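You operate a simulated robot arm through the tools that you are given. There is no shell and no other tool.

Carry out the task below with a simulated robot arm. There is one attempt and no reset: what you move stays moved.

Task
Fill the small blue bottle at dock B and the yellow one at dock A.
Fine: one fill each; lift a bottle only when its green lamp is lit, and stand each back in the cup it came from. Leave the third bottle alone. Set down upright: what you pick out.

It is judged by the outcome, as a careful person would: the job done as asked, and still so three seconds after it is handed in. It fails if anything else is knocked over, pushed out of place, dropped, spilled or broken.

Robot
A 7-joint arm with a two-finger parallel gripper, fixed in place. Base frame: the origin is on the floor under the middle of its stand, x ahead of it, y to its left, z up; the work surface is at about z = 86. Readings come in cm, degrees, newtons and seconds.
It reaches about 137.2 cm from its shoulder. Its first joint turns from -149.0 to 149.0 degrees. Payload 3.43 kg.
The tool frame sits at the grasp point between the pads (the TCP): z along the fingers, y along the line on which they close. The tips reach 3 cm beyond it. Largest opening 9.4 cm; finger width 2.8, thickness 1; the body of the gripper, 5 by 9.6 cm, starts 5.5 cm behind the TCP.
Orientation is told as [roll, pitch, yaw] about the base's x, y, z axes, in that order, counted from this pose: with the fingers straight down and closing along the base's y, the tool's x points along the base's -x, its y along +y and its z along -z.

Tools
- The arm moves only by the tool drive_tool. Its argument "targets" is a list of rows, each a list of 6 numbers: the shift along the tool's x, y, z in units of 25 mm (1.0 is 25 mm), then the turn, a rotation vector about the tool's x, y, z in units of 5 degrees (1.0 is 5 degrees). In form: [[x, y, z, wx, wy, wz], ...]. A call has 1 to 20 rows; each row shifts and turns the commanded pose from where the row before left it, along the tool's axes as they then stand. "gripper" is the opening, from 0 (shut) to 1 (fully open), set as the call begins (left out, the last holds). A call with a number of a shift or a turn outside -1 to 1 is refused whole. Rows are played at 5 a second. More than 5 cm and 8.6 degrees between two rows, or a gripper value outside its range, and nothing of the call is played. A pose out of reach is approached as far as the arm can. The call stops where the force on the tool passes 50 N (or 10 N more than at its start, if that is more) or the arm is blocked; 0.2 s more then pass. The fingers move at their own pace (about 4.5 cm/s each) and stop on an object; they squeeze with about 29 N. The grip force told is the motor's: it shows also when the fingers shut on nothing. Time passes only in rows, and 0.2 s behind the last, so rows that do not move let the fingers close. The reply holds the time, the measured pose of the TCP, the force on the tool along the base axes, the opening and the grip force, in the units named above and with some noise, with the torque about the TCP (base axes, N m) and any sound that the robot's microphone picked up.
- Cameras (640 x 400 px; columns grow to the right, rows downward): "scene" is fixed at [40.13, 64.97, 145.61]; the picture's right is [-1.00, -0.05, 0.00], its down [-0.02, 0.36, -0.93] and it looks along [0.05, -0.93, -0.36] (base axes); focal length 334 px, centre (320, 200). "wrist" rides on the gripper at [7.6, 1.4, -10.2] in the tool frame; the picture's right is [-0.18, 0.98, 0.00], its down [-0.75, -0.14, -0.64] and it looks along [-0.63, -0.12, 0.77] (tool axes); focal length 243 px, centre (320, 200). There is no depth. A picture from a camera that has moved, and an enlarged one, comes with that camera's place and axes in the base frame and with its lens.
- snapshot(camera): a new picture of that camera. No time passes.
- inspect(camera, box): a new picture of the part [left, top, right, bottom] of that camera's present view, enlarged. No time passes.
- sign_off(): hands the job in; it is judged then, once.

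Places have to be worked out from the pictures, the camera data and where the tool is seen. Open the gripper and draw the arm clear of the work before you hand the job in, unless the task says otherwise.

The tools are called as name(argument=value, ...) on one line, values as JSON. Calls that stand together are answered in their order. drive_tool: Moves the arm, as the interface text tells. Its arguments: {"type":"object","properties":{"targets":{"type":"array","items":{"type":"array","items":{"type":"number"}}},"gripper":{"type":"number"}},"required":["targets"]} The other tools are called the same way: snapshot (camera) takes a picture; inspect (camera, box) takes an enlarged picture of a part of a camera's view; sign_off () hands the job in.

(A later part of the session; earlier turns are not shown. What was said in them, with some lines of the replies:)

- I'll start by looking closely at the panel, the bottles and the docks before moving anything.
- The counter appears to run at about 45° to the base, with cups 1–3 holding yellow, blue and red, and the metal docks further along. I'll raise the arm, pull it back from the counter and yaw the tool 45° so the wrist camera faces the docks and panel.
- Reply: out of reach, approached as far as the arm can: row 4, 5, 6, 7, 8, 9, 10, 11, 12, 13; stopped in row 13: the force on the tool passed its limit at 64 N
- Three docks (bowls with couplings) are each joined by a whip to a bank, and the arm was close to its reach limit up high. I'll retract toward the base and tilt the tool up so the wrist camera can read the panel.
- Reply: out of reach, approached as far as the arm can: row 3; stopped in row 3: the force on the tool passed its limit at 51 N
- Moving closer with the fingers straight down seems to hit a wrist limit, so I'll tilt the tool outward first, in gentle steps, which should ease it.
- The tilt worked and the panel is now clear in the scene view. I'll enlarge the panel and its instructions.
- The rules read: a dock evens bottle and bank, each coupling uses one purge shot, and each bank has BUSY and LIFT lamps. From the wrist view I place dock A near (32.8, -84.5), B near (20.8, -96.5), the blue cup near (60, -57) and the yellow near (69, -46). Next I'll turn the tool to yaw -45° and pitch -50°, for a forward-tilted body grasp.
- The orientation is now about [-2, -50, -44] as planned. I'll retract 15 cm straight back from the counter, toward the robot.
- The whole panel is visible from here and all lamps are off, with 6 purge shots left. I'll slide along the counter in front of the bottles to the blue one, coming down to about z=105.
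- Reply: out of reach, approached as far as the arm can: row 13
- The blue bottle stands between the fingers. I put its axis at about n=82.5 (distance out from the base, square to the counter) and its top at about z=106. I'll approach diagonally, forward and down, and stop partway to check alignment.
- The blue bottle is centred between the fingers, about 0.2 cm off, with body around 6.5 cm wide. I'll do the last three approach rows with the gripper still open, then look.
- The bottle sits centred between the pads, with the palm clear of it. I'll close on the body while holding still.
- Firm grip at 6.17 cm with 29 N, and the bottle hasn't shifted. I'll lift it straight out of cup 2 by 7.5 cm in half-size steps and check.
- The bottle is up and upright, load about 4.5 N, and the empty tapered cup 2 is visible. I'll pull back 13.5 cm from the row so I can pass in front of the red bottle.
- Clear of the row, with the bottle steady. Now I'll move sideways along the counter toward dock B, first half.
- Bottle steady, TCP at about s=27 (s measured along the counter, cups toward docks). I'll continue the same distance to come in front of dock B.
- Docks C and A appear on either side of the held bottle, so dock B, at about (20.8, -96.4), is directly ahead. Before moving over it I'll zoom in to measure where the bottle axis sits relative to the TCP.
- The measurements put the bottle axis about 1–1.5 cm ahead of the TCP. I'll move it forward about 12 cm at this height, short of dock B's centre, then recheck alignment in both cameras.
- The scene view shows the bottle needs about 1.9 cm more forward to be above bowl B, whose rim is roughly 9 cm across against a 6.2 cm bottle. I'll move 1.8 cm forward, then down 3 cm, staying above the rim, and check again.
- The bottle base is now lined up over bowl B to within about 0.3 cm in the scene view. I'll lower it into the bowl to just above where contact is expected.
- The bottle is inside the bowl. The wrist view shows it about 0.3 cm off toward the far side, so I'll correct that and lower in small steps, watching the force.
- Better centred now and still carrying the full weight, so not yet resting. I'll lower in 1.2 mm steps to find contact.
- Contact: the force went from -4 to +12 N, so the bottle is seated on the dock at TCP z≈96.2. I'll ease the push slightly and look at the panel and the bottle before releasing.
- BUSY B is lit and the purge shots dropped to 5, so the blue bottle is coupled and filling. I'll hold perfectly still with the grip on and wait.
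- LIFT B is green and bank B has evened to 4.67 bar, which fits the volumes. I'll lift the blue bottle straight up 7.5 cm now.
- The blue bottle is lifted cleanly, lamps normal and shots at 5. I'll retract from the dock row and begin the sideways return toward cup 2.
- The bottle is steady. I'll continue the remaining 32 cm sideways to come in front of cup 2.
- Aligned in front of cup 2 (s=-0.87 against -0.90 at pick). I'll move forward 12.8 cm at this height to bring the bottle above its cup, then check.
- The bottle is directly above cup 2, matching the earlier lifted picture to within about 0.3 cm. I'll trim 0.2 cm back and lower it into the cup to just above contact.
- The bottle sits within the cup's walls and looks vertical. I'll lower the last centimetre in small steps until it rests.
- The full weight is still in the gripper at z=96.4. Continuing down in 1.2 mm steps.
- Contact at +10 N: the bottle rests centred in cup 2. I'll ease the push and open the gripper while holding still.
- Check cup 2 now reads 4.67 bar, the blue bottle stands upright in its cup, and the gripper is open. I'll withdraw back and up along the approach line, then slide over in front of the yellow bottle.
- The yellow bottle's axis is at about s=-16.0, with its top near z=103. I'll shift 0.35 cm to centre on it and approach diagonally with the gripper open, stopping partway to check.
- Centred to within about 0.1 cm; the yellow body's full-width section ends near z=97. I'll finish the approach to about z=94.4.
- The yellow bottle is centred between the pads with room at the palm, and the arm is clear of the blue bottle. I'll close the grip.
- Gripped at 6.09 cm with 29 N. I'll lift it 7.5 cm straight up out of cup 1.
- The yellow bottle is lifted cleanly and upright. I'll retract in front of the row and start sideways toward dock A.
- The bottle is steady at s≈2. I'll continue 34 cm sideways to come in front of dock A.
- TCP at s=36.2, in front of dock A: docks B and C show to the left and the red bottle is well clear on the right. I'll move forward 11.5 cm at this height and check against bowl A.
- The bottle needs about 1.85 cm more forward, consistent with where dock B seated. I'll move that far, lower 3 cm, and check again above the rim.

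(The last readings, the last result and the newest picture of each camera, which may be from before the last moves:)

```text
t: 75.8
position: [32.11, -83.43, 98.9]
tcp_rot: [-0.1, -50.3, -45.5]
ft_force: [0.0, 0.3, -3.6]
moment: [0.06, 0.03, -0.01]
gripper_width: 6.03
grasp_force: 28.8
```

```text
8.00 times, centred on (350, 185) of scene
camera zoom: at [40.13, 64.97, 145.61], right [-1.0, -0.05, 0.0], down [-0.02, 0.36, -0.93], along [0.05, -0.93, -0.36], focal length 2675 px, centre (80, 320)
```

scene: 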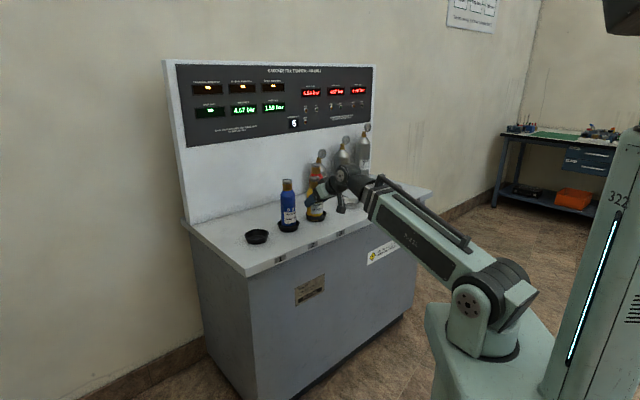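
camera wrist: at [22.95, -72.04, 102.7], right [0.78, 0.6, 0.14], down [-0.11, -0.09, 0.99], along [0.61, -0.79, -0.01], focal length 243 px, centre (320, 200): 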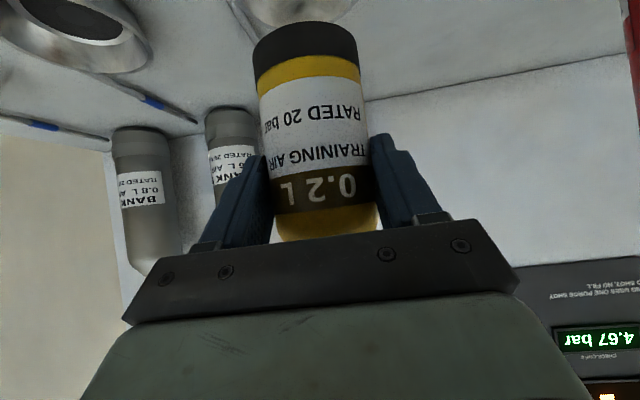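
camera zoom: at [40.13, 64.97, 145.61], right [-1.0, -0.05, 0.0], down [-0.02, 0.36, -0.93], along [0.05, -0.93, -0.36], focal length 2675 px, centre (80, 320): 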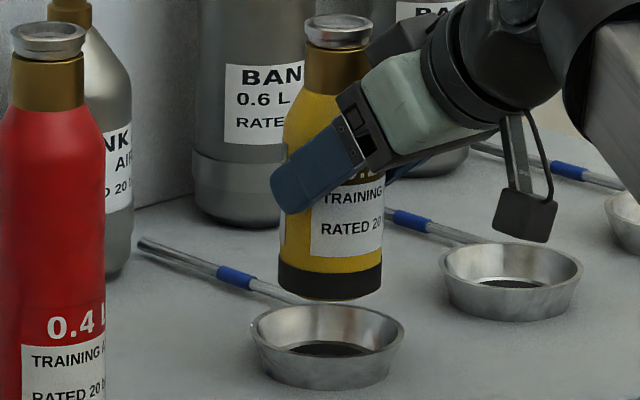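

Scene alignment over bowl A looks right in both directions. I'll lower 3.3 cm so the base is inside the rim, then compare the side gaps in the wrist view as I did at B.

drive_tool(targets=[[0.231, 0, 0.192, 0, 0, 0], [0.231, 0, 0.192, 0, 0, 0], [0.231, 0, 0.192, 0, 0, 0], [0.231, 0, 0.192, 0, 0, 0], [0.0925, 0, 0.0767, 0, 0, 0], [0, 0, 0, 0, 0, 0]], gripper=0)

inspect(camera="wrist", box=[200, 0, 440, 150])

inspect(camera="scene", box=[310, 160, 390, 210])

```text
t: 77.2
position: [32.12, -83.53, 95.62]
tcp_rot: [0.0, -50.3, -45.4]
ft_force: [-0.3, -0.1, -3.4]
moment: [0.02, 0.06, -0.04]
gripper_width: 6.02
grasp_force: 28.7
```

```text
2.67 times, centred on (320, 75) of wrist
camera zoom: at [24.16, -73.36, 96.36], right [0.78, 0.6, 0.14], down [-0.11, -0.09, 0.99], along [0.61, -0.79, 0.0], focal length 647 px, centre (320, 533)
```

zoom: 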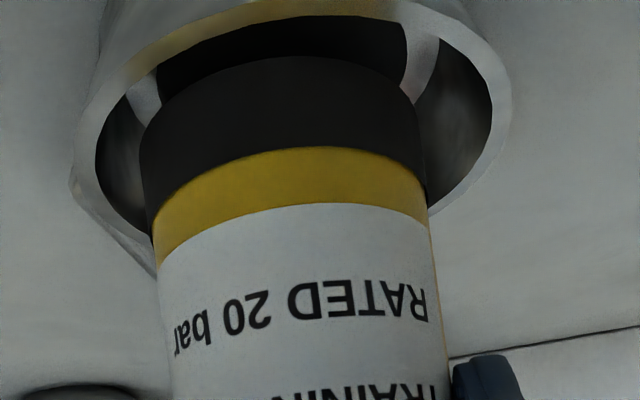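

```text
8.00 times, centred on (350, 185) of scene
camera zoom: at [40.13, 64.97, 145.61], right [-1.0, -0.05, 0.0], down [-0.02, 0.36, -0.93], along [0.05, -0.93, -0.36], focal length 2675 px, centre (80, 320)
```

zoom: 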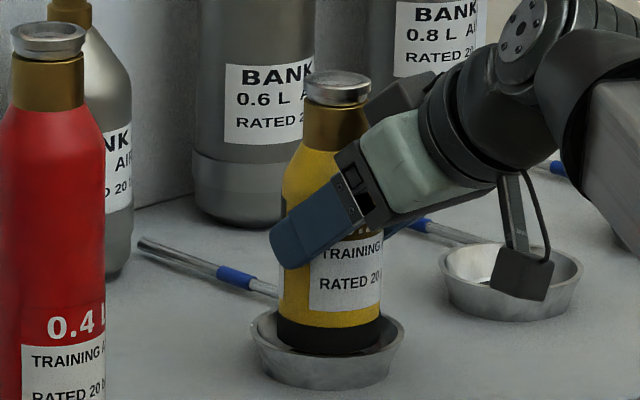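

Well centred, about 0.15 cm off. I'll lower in small steps to seat it, expecting contact near z=94.5.

drive_tool(targets=[[0.0769, 0, 0.0639, 0, 0, 0], [0.0769, 0, 0.0639, 0, 0, 0], [0.0769, 0, 0.0639, 0, 0, 0], [0, 0, 0, 0, 0, 0]], gripper=0)

drive_tool(targets=[[0.0385, 0, 0.032, 0, 0, 0], [0.0385, 0, 0.032, 0, 0, 0], [0, 0, 0, 0, 0, 0]], gripper=0)

```text
t: 78.2
position: [32.07, -83.48, 94.85]
tcp_rot: [0.0, -50.3, -45.5]
ft_force: [-0.3, -0.8, -4.1]
moment: [0.05, 0.0, -0.01]
gripper_width: 6.01
grasp_force: 29.0
```

```text
t: 79.0
position: [32.16, -83.49, 94.54]
tcp_rot: [0.0, -50.3, -45.5]
ft_force: [1.0, -0.2, -3.8]
moment: [0.05, 0.05, -0.03]
gripper_width: 6.02
grasp_force: 29.4
```

Still carrying the weight at z=94.5. Two more 1.2 mm steps, then I'll look at the panel.

drive_tool(targets=[[0.0385, 0, 0.032, 0, 0, 0], [0.0385, 0, 0.032, 0, 0, 0], [0, 0, 0, 0, 0, 0]], gripper=0)

inspect(camera="scene", box=[280, 70, 380, 132])

```text
t: 79.8
position: [32.06, -83.47, 94.5]
tcp_rot: [-0.1, -50.4, -45.5]
ft_force: [-0.2, 3.0, 9.1]
moment: [-0.09, 0.05, 0.01]
gripper_width: 6.01
grasp_force: 28.7
```

```text
6.40 times, centred on (330, 101) of scene
camera zoom: at [40.13, 64.97, 145.61], right [-1.0, -0.05, 0.0], down [-0.02, 0.36, -0.93], along [0.05, -0.93, -0.36], focal length 2140 px, centre (256, 834)
```

zoom: 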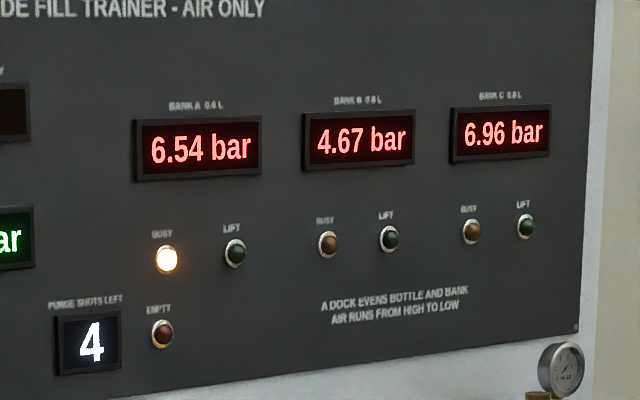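

BUSY A is lit and the shots are down to 4, so the yellow bottle is coupled and seated with a +9 N push. I'll hold still and wait for the green lamp.

drive_tool(targets=[[0, 0, 0, 0, 0, 0], [0, 0, 0, 0, 0, 0], [0, 0, 0, 0, 0, 0], [0, 0, 0, 0, 0, 0], [0, 0, 0, 0, 0, 0], [0, 0, 0, 0, 0, 0], [0, 0, 0, 0, 0, 0], [0, 0, 0, 0, 0, 0], [0, 0, 0, 0, 0, 0], [0, 0, 0, 0, 0, 0], [0, 0, 0, 0, 0, 0], [0, 0, 0, 0, 0, 0], [0, 0, 0, 0, 0, 0], [0, 0, 0, 0, 0, 0], [0, 0, 0, 0, 0, 0]], gripper=0)

inspect(camera="scene", box=[280, 70, 380, 132])

```text
t: 83.0
position: [32.08, -83.45, 94.53]
tcp_rot: [-0.1, -50.3, -45.5]
ft_force: [0.1, 6.4, 13.2]
moment: [-0.03, -0.22, 0.06]
gripper_width: 5.99
grasp_force: 28.9
```

```text
6.40 times, centred on (330, 101) of scene
camera zoom: at [40.13, 64.97, 145.61], right [-1.0, -0.05, 0.0], down [-0.02, 0.36, -0.93], along [0.05, -0.93, -0.36], focal length 2140 px, centre (256, 834)
```

zoom: 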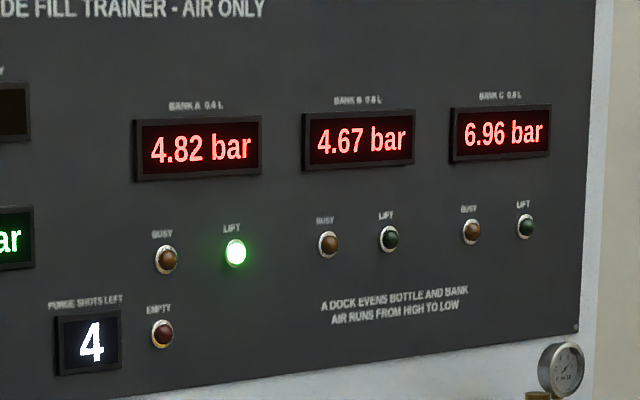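

LIFT A is green and bank A has evened to 4.82 bar, as expected. I'll lift the yellow bottle straight up 7.5 cm.

drive_tool(targets=[[-0.385, 0, -0.319, 0, 0, 0], [-0.385, 0, -0.319, 0, 0, 0], [-0.385, 0, -0.319, 0, 0, 0], [-0.385, 0, -0.319, 0, 0, 0], [-0.385, 0, -0.319, 0, 0, 0], [-0.385, 0, -0.319, 0, 0, 0], [0, 0, 0, 0, 0, 0]], gripper=0)

snapshot(camera="wrist")

inspect(camera="scene", box=[280, 70, 420, 215])

```text
t: 84.6
position: [32.03, -83.44, 101.89]
tcp_rot: [0.0, -50.4, -45.6]
ft_force: [0.3, 0.6, -3.7]
moment: [0.04, 0.05, -0.01]
gripper_width: 6.01
grasp_force: 29.1
```

```text
taken
camera wrist: at [24.18, -73.36, 102.58], right [0.78, 0.6, 0.14], down [-0.11, -0.09, 0.99], along [0.61, -0.79, -0.01], focal length 243 px, centre (320, 200)
```

wrist: 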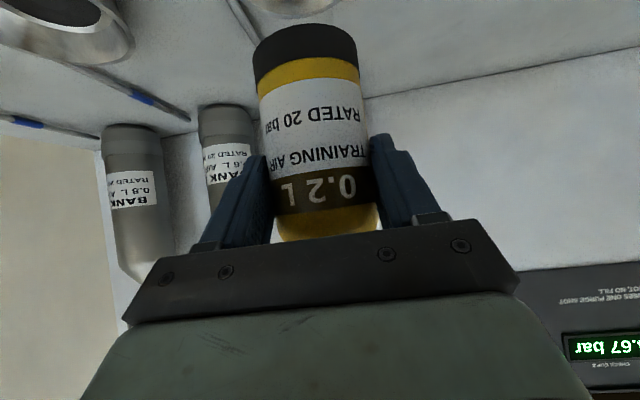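

```text
2.76 times, centred on (350, 142) of scene
camera zoom: at [40.13, 64.97, 145.61], right [-1.0, -0.05, 0.0], down [-0.02, 0.36, -0.93], along [0.05, -0.93, -0.36], focal length 922 px, centre (237, 359)
```

zoom: 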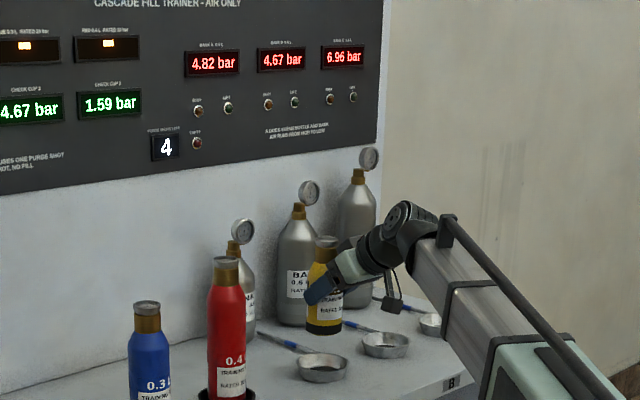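

Lifted cleanly; shots remain at 4 and bank readings are stable. I'll retract from the dock and start back toward cup 1.

drive_tool(targets=[[0.3, 0, -0.36, 0, 0, 0], [0.511, 0, -0.6155, 0, 0, 0], [0.511, 0, -0.6155, 0, 0, 0], [0.511, 0, -0.6155, 0, 0, 0], [0.511, 0, -0.6155, 0, 0, 0], [0.511, 0, -0.6155, 0, 0, 0], [0.45, 0, -0.542, 0, 0, 0], [0, 0, 0, 0, 0, 0], [0, 0.4, 0, 0, 0, 0], [0, 0.8, 0, 0, 0, 0], [0, 0.8, 0, 0, 0, 0], [0, 0.8, 0, 0, 0, 0], [0, 0.8, 0, 0, 0, 0], [0, 0.8, 0, 0, 0, 0], [0, 0.8, 0, 0, 0, 0], [0, 0.8, 0, 0, 0, 0], [0, 0.8, 0, 0, 0, 0], [0, 0.4, 0, 0, 0, 0], [0, 0, 0, 0, 0, 0]], gripper=0)

snapshot(camera="wrist")

snapshot(camera="scene")

```text
t: 88.6
position: [35.88, -61.6, 101.97]
tcp_rot: [-0.1, -50.3, -45.5]
ft_force: [0.6, -0.3, -3.4]
moment: [0.05, 0.05, 0.0]
gripper_width: 6.01
grasp_force: 29.1
```

```text
taken
camera wrist: at [27.94, -51.44, 102.61], right [0.78, 0.6, 0.14], down [-0.11, -0.09, 0.99], along [0.61, -0.79, 0.0], focal length 243 px, centre (320, 200)
```

wrist: 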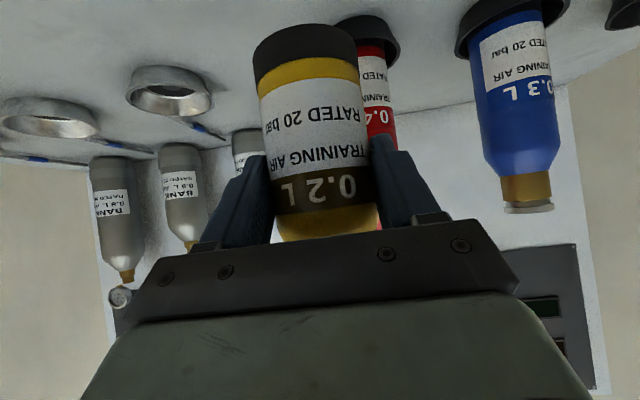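

```text
taken
```

scene: 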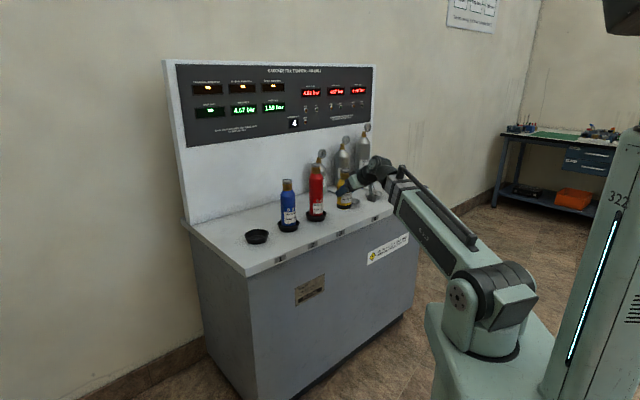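

TCP s=18.2, bottle upright and clear. I'll continue 34.2 cm to come in front of cup 1.

drive_tool(targets=[[0, 0.4, 0, 0, 0, 0], [0, 0.8, 0, 0, 0, 0], [0, 0.8, 0, 0, 0, 0], [0, 0.8, 0, 0, 0, 0], [0, 0.8, 0, 0, 0, 0], [0, 0.8, 0, 0, 0, 0], [0, 0.8, 0, 0, 0, 0], [0, 0.8, 0, 0, 0, 0], [0, 0.8, 0, 0, 0, 0], [0, 0.8, 0, 0, 0, 0], [0, 0.8, 0, 0, 0, 0], [0, 0.8, 0, 0, 0, 0], [0, 0.8, 0, 0, 0, 0], [0, 0.8, 0, 0, 0, 0], [0, 0.8, 0, 0, 0, 0], [0, 0.8, 0, 0, 0, 0], [0, 0.8, 0, 0, 0, 0], [0, 0.47, 0, 0, 0, 0], [0, 0, 0, 0, 0, 0]], gripper=0)

snapshot(camera="wrist")

inspect(camera="scene", box=[220, 150, 340, 250])

```text
t: 92.6
position: [60.13, -37.59, 101.88]
tcp_rot: [0.1, -50.3, -45.5]
ft_force: [0.3, 0.6, -3.7]
moment: [0.04, 0.04, 0.0]
gripper_width: 5.95
grasp_force: 29.0
```

```text
taken
camera wrist: at [52.38, -27.49, 102.59], right [0.78, 0.6, 0.14], down [-0.11, -0.09, 0.99], along [0.61, -0.79, -0.01], focal length 243 px, centre (320, 200)
```

wrist: 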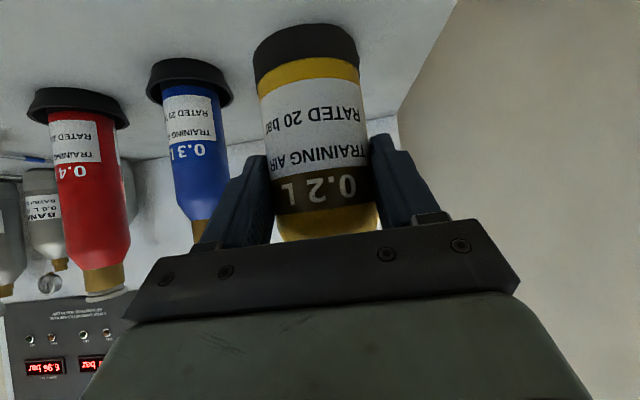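

```text
4.00 times, centred on (280, 200) of scene
camera zoom: at [40.13, 64.97, 145.61], right [-1.0, -0.05, 0.0], down [-0.02, 0.36, -0.93], along [0.05, -0.93, -0.36], focal length 1338 px, centre (480, 200)
```

zoom: 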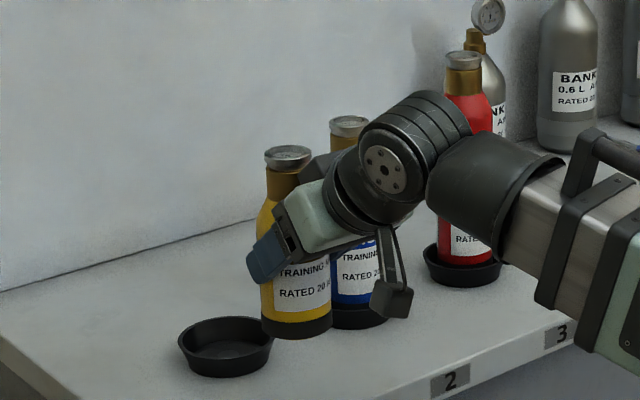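

In front of cup 1 (s=-15.94 against -15.98 at pick). I'll move forward 12.5 cm above the cup and check.

drive_tool(targets=[[-0.2288, 0, 0.2757, 0, 0, 0], [-0.4577, 0, 0.5513, 0, 0, 0], [-0.4577, 0, 0.5513, 0, 0, 0], [-0.4577, 0, 0.5513, 0, 0, 0], [-0.4577, 0, 0.5513, 0, 0, 0], [-0.4577, 0, 0.5513, 0, 0, 0], [-0.4577, 0, 0.5513, 0, 0, 0], [-0.2288, 0, 0.2757, 0, 0, 0], [0, 0, 0, 0, 0, 0]], gripper=0)

snapshot(camera="wrist")

inspect(camera="scene", box=[220, 150, 340, 250])

```text
t: 94.6
position: [69.22, -46.68, 101.82]
tcp_rot: [0.0, -50.3, -45.5]
ft_force: [0.0, -0.1, -4.2]
moment: [0.01, 0.04, -0.02]
gripper_width: 5.98
grasp_force: 28.9
```

```text
taken
camera wrist: at [61.18, -36.53, 102.58], right [0.78, 0.6, 0.14], down [-0.11, -0.09, 0.99], along [0.61, -0.79, 0.0], focal length 243 px, centre (320, 200)
```

wrist: 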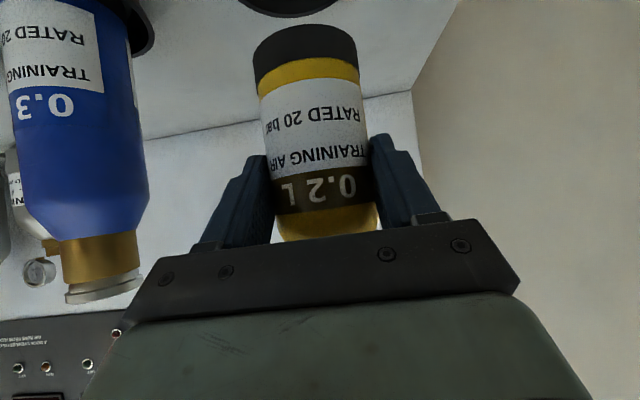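

```text
4.00 times, centred on (280, 200) of scene
camera zoom: at [40.13, 64.97, 145.61], right [-1.0, -0.05, 0.0], down [-0.02, 0.36, -0.93], along [0.05, -0.93, -0.36], focal length 1338 px, centre (480, 200)
```

zoom: 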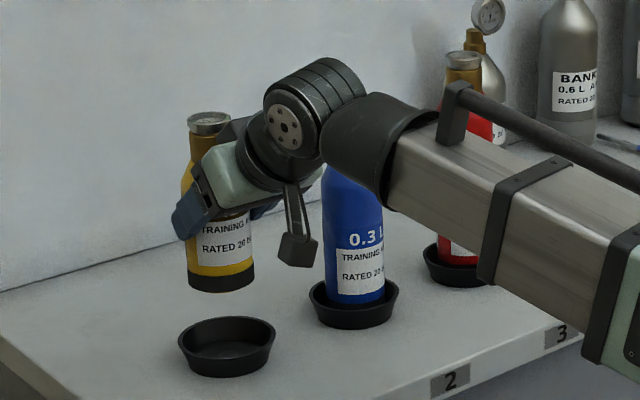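

Position matches the earlier lifted picture over cup 1. I'll trim 0.25 cm back and lower to about 1 cm above rest.

drive_tool(targets=[[0.064, 0, -0.077, 0, 0, 0], [0.308, 0, 0.2555, 0, 0, 0], [0.308, 0, 0.2555, 0, 0, 0], [0.308, 0, 0.2555, 0, 0, 0], [0.308, 0, 0.2555, 0, 0, 0], [0.308, 0, 0.2555, 0, 0, 0], [0.231, 0, 0.192, 0, 0, 0], [0.154, 0, 0.128, 0, 0, 0], [0, 0, 0, 0, 0, 0]], gripper=0)

inspect(camera="wrist", box=[200, 0, 440, 150])

inspect(camera="scene", box=[220, 180, 310, 250])

```text
t: 96.6
position: [68.85, -46.37, 95.59]
tcp_rot: [0.0, -50.3, -45.4]
ft_force: [-0.2, 0.2, -4.5]
moment: [0.01, 0.05, -0.02]
gripper_width: 5.98
grasp_force: 29.0
```

```text
2.67 times, centred on (320, 75) of wrist
camera zoom: at [60.96, -36.34, 96.31], right [0.78, 0.6, 0.14], down [-0.11, -0.09, 0.99], along [0.61, -0.79, 0.0], focal length 647 px, centre (320, 533)
```

zoom: 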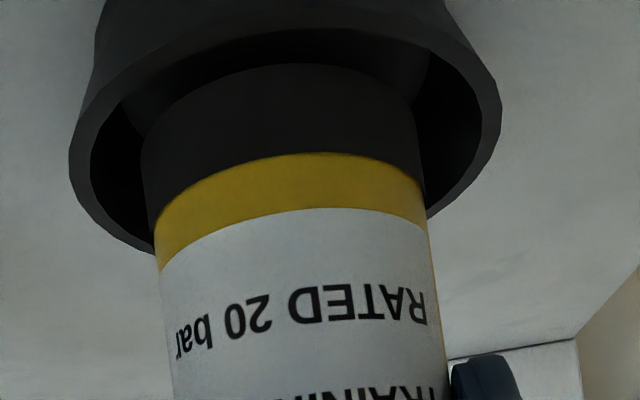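

```text
5.71 times, centred on (265, 215) of scene
camera zoom: at [40.13, 64.97, 145.61], right [-1.0, -0.05, 0.0], down [-0.02, 0.36, -0.93], along [0.05, -0.93, -0.36], focal length 1911 px, centre (634, 114)
```

zoom: 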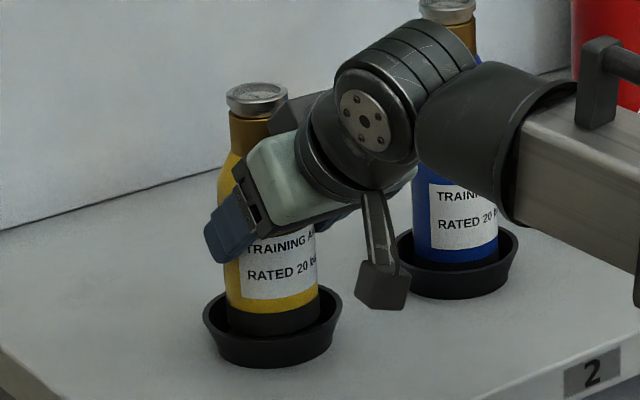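

The base is centred within cup 1. I'll lower in small steps toward contact, expected near z=94.5.

drive_tool(targets=[[0.0769, 0, 0.0639, 0, 0, 0], [0.0769, 0, 0.0639, 0, 0, 0], [0.0769, 0, 0.0639, 0, 0, 0], [0.0385, 0, 0.032, 0, 0, 0], [0, 0, 0, 0, 0, 0]], gripper=0)

drive_tool(targets=[[0.0385, 0, 0.032, 0, 0, 0], [0.0385, 0, 0.032, 0, 0, 0], [0, 0, 0, 0, 0, 0]], gripper=0)

```text
t: 97.8
position: [68.82, -46.49, 94.76]
tcp_rot: [0.1, -50.4, -45.5]
ft_force: [0.1, -0.4, -4.3]
moment: [0.04, 0.03, -0.02]
gripper_width: 5.96
grasp_force: 29.4
```

```text
t: 98.6
position: [68.79, -46.41, 94.54]
tcp_rot: [0.0, -50.4, -45.5]
ft_force: [-1.4, 1.4, 2.7]
moment: [-0.09, -0.1, 0.0]
gripper_width: 5.94
grasp_force: 29.0
```

Contact at z=94.54, the pick height, with about 7 N pressing down, so the bottle rests in cup 1. I'll open the gripper while holding still.

drive_tool(targets=[[0, 0, 0, 0, 0, 0], [0, 0, 0, 0, 0, 0], [0, 0, 0, 0, 0, 0], [0, 0, 0, 0, 0, 0], [0, 0, 0, 0, 0, 0]], gripper=1)

snapshot(camera="wrist")

inspect(camera="scene", box=[180, 65, 380, 250])

```text
t: 99.8
position: [68.84, -46.5, 94.58]
tcp_rot: [0.0, -50.3, -45.6]
ft_force: [-0.8, -0.1, 0.3]
moment: [0.0, 0.0, 0.02]
gripper_width: 9.41
grasp_force: 0.0
```

```text
taken
camera wrist: at [60.95, -36.29, 95.16], right [0.78, 0.6, 0.14], down [-0.11, -0.09, 0.99], along [0.61, -0.79, 0.0], focal length 243 px, centre (320, 200)
```

wrist: 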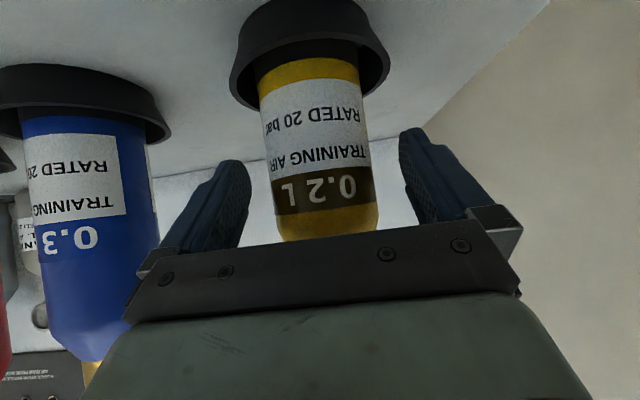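

```text
2.16 times, centred on (280, 158) of scene
camera zoom: at [40.13, 64.97, 145.61], right [-1.0, -0.05, 0.0], down [-0.02, 0.36, -0.93], along [0.05, -0.93, -0.36], focal length 723 px, centre (406, 292)
```

zoom: 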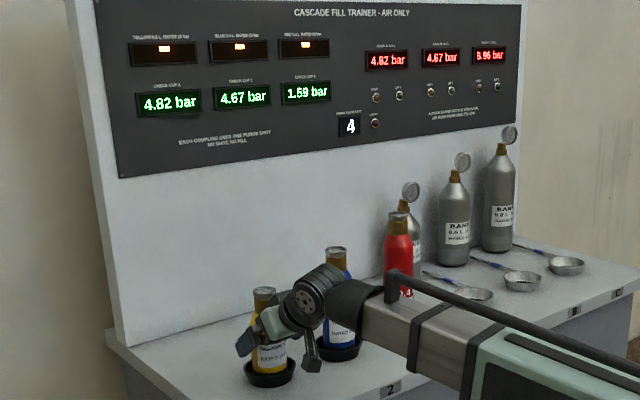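

Check cup 1 reads 4.82 bar, cup 2 reads 4.67 and red is untouched at 1.59. I'll withdraw back along the approach line and draw clear of the counter.

drive_tool(targets=[[0.031, 0, -0.81, 0, 0, 0], [0.031, 0, -0.81, 0, 0, 0], [0.031, 0, -0.81, 0, 0, 0], [0.0424, 0, -0.829, 0, 0, 0], [0.0424, 0, -0.829, 0, 0, 0], [0.0424, 0, -0.829, 0, 0, 0], [0.0424, 0, -0.829, 0, 0, 0], [0, 0, 0, 0, 0, 0], [-0.6, 0, -0.5, 0, 0, 0], [-0.6, 0, -0.5, 0, 0, 0], [-0.6, 0, -0.5, 0, 0, 0], [-0.6, 0, -0.5, 0, 0, 0], [-0.6, 0, -0.5, 0, 0, 0], [0, 0, 0, 0, 0, 0]], gripper=1)

snapshot(camera="wrist")

snapshot(camera="scene")

inspect(camera="scene", box=[220, 150, 380, 250])

```text
t: 102.8
position: [60.79, -38.15, 112.82]
tcp_rot: [0.0, -50.2, -45.5]
ft_force: [0.7, -0.6, -0.5]
moment: [-0.01, 0.0, 0.02]
gripper_width: 9.41
grasp_force: 0.1
```

```text
taken
camera wrist: at [52.94, -28.1, 113.57], right [0.78, 0.6, 0.14], down [-0.11, -0.09, 0.99], along [0.61, -0.79, -0.01], focal length 243 px, centre (320, 200)
```

wrist: 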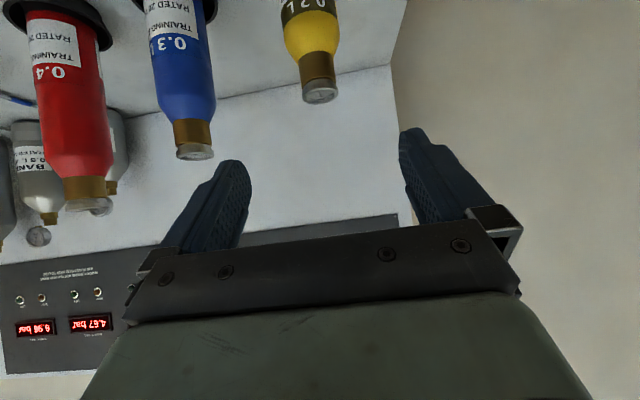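

```text
taken
```

scene: 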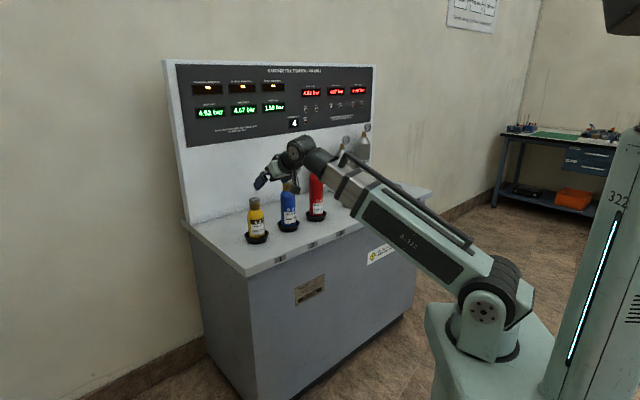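

```text
4.00 times, centred on (300, 200) of scene
camera zoom: at [40.13, 64.97, 145.61], right [-1.0, -0.05, 0.0], down [-0.02, 0.36, -0.93], along [0.05, -0.93, -0.36], focal length 1338 px, centre (400, 200)
```

zoom: 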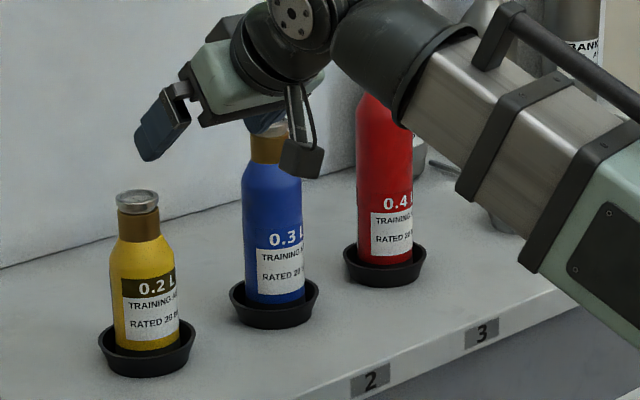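

All three bottles stand upright in their own cups and the docks are empty. I'll draw the arm back a little further and do a last check.

drive_tool(targets=[[0.3, 0, -0.36, 0, 0, 0], [0.3, 0, -0.36, 0, 0, 0], [0.3, 0, -0.36, 0, 0, 0], [0.3, 0, -0.36, 0, 0, 0], [0, 0, 0, 0, 0, 0], [0, 0, 0, 0, 0, 0]], gripper=1)

inspect(camera="scene", box=[170, 60, 410, 250])

inspect(camera="scene", box=[180, 65, 380, 135])

```text
t: 104.2
position: [57.52, -34.74, 112.95]
tcp_rot: [0.0, -50.3, -45.5]
ft_force: [0.5, -0.2, 0.2]
moment: [0.01, 0.02, 0.02]
gripper_width: 9.39
grasp_force: 0.0
```

```text
2.11 times, centred on (290, 155) of scene
camera zoom: at [40.13, 64.97, 145.61], right [-1.0, -0.05, 0.0], down [-0.02, 0.36, -0.93], along [0.05, -0.93, -0.36], focal length 704 px, centre (383, 295)
```

zoom: 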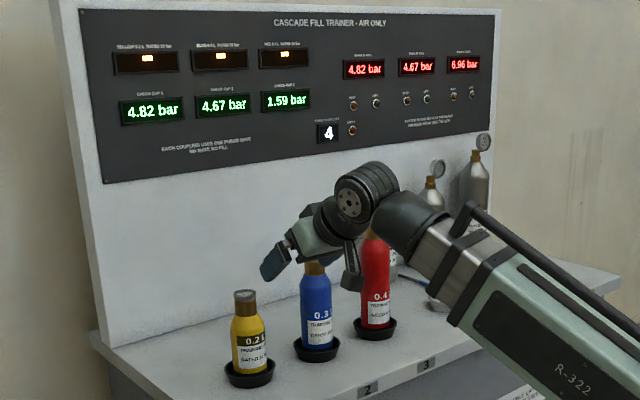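

```text
3.20 times, centred on (280, 100) of scene
camera zoom: at [40.13, 64.97, 145.61], right [-1.0, -0.05, 0.0], down [-0.02, 0.36, -0.93], along [0.05, -0.93, -0.36], focal length 1070 px, centre (448, 520)
```

zoom: 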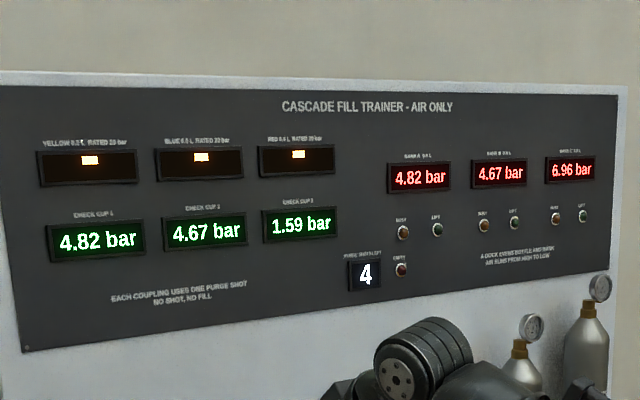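

Final check: yellow is at 4.82 bar in cup 1, blue at 4.67 in cup 2 and red untouched at 1.59 in cup 3. Each target bottle used one fill (shots 6 to 4), and the gripper is open with the arm clear, so I'm handing in.

sign_off()

```text
The job is handed in.
```

The blue bottle was filled once at dock B and the yellow one once at dock A. Both are back upright in the cups they came from.

| Bottle | Dock | Before | After | Cup |
|---|---|---|---|---|
| Blue 0.3 L | B | 1.97 bar | 4.67 bar | 2 |
| Yellow 0.2 L | A | 1.39 bar | 4.82 bar | 1 |
| Red 0.4 L | not moved | 1.59 bar | 1.59 bar | 3 |

- **Lifting:** I lifted each bottle off its dock only once that dock's green LIFT lamp was lit.
- **Purge shots:** two were used, one per bottle, and four are left.
- **Handover:** nothing else was touched. I opened the gripper and drew the arm back before handing in.
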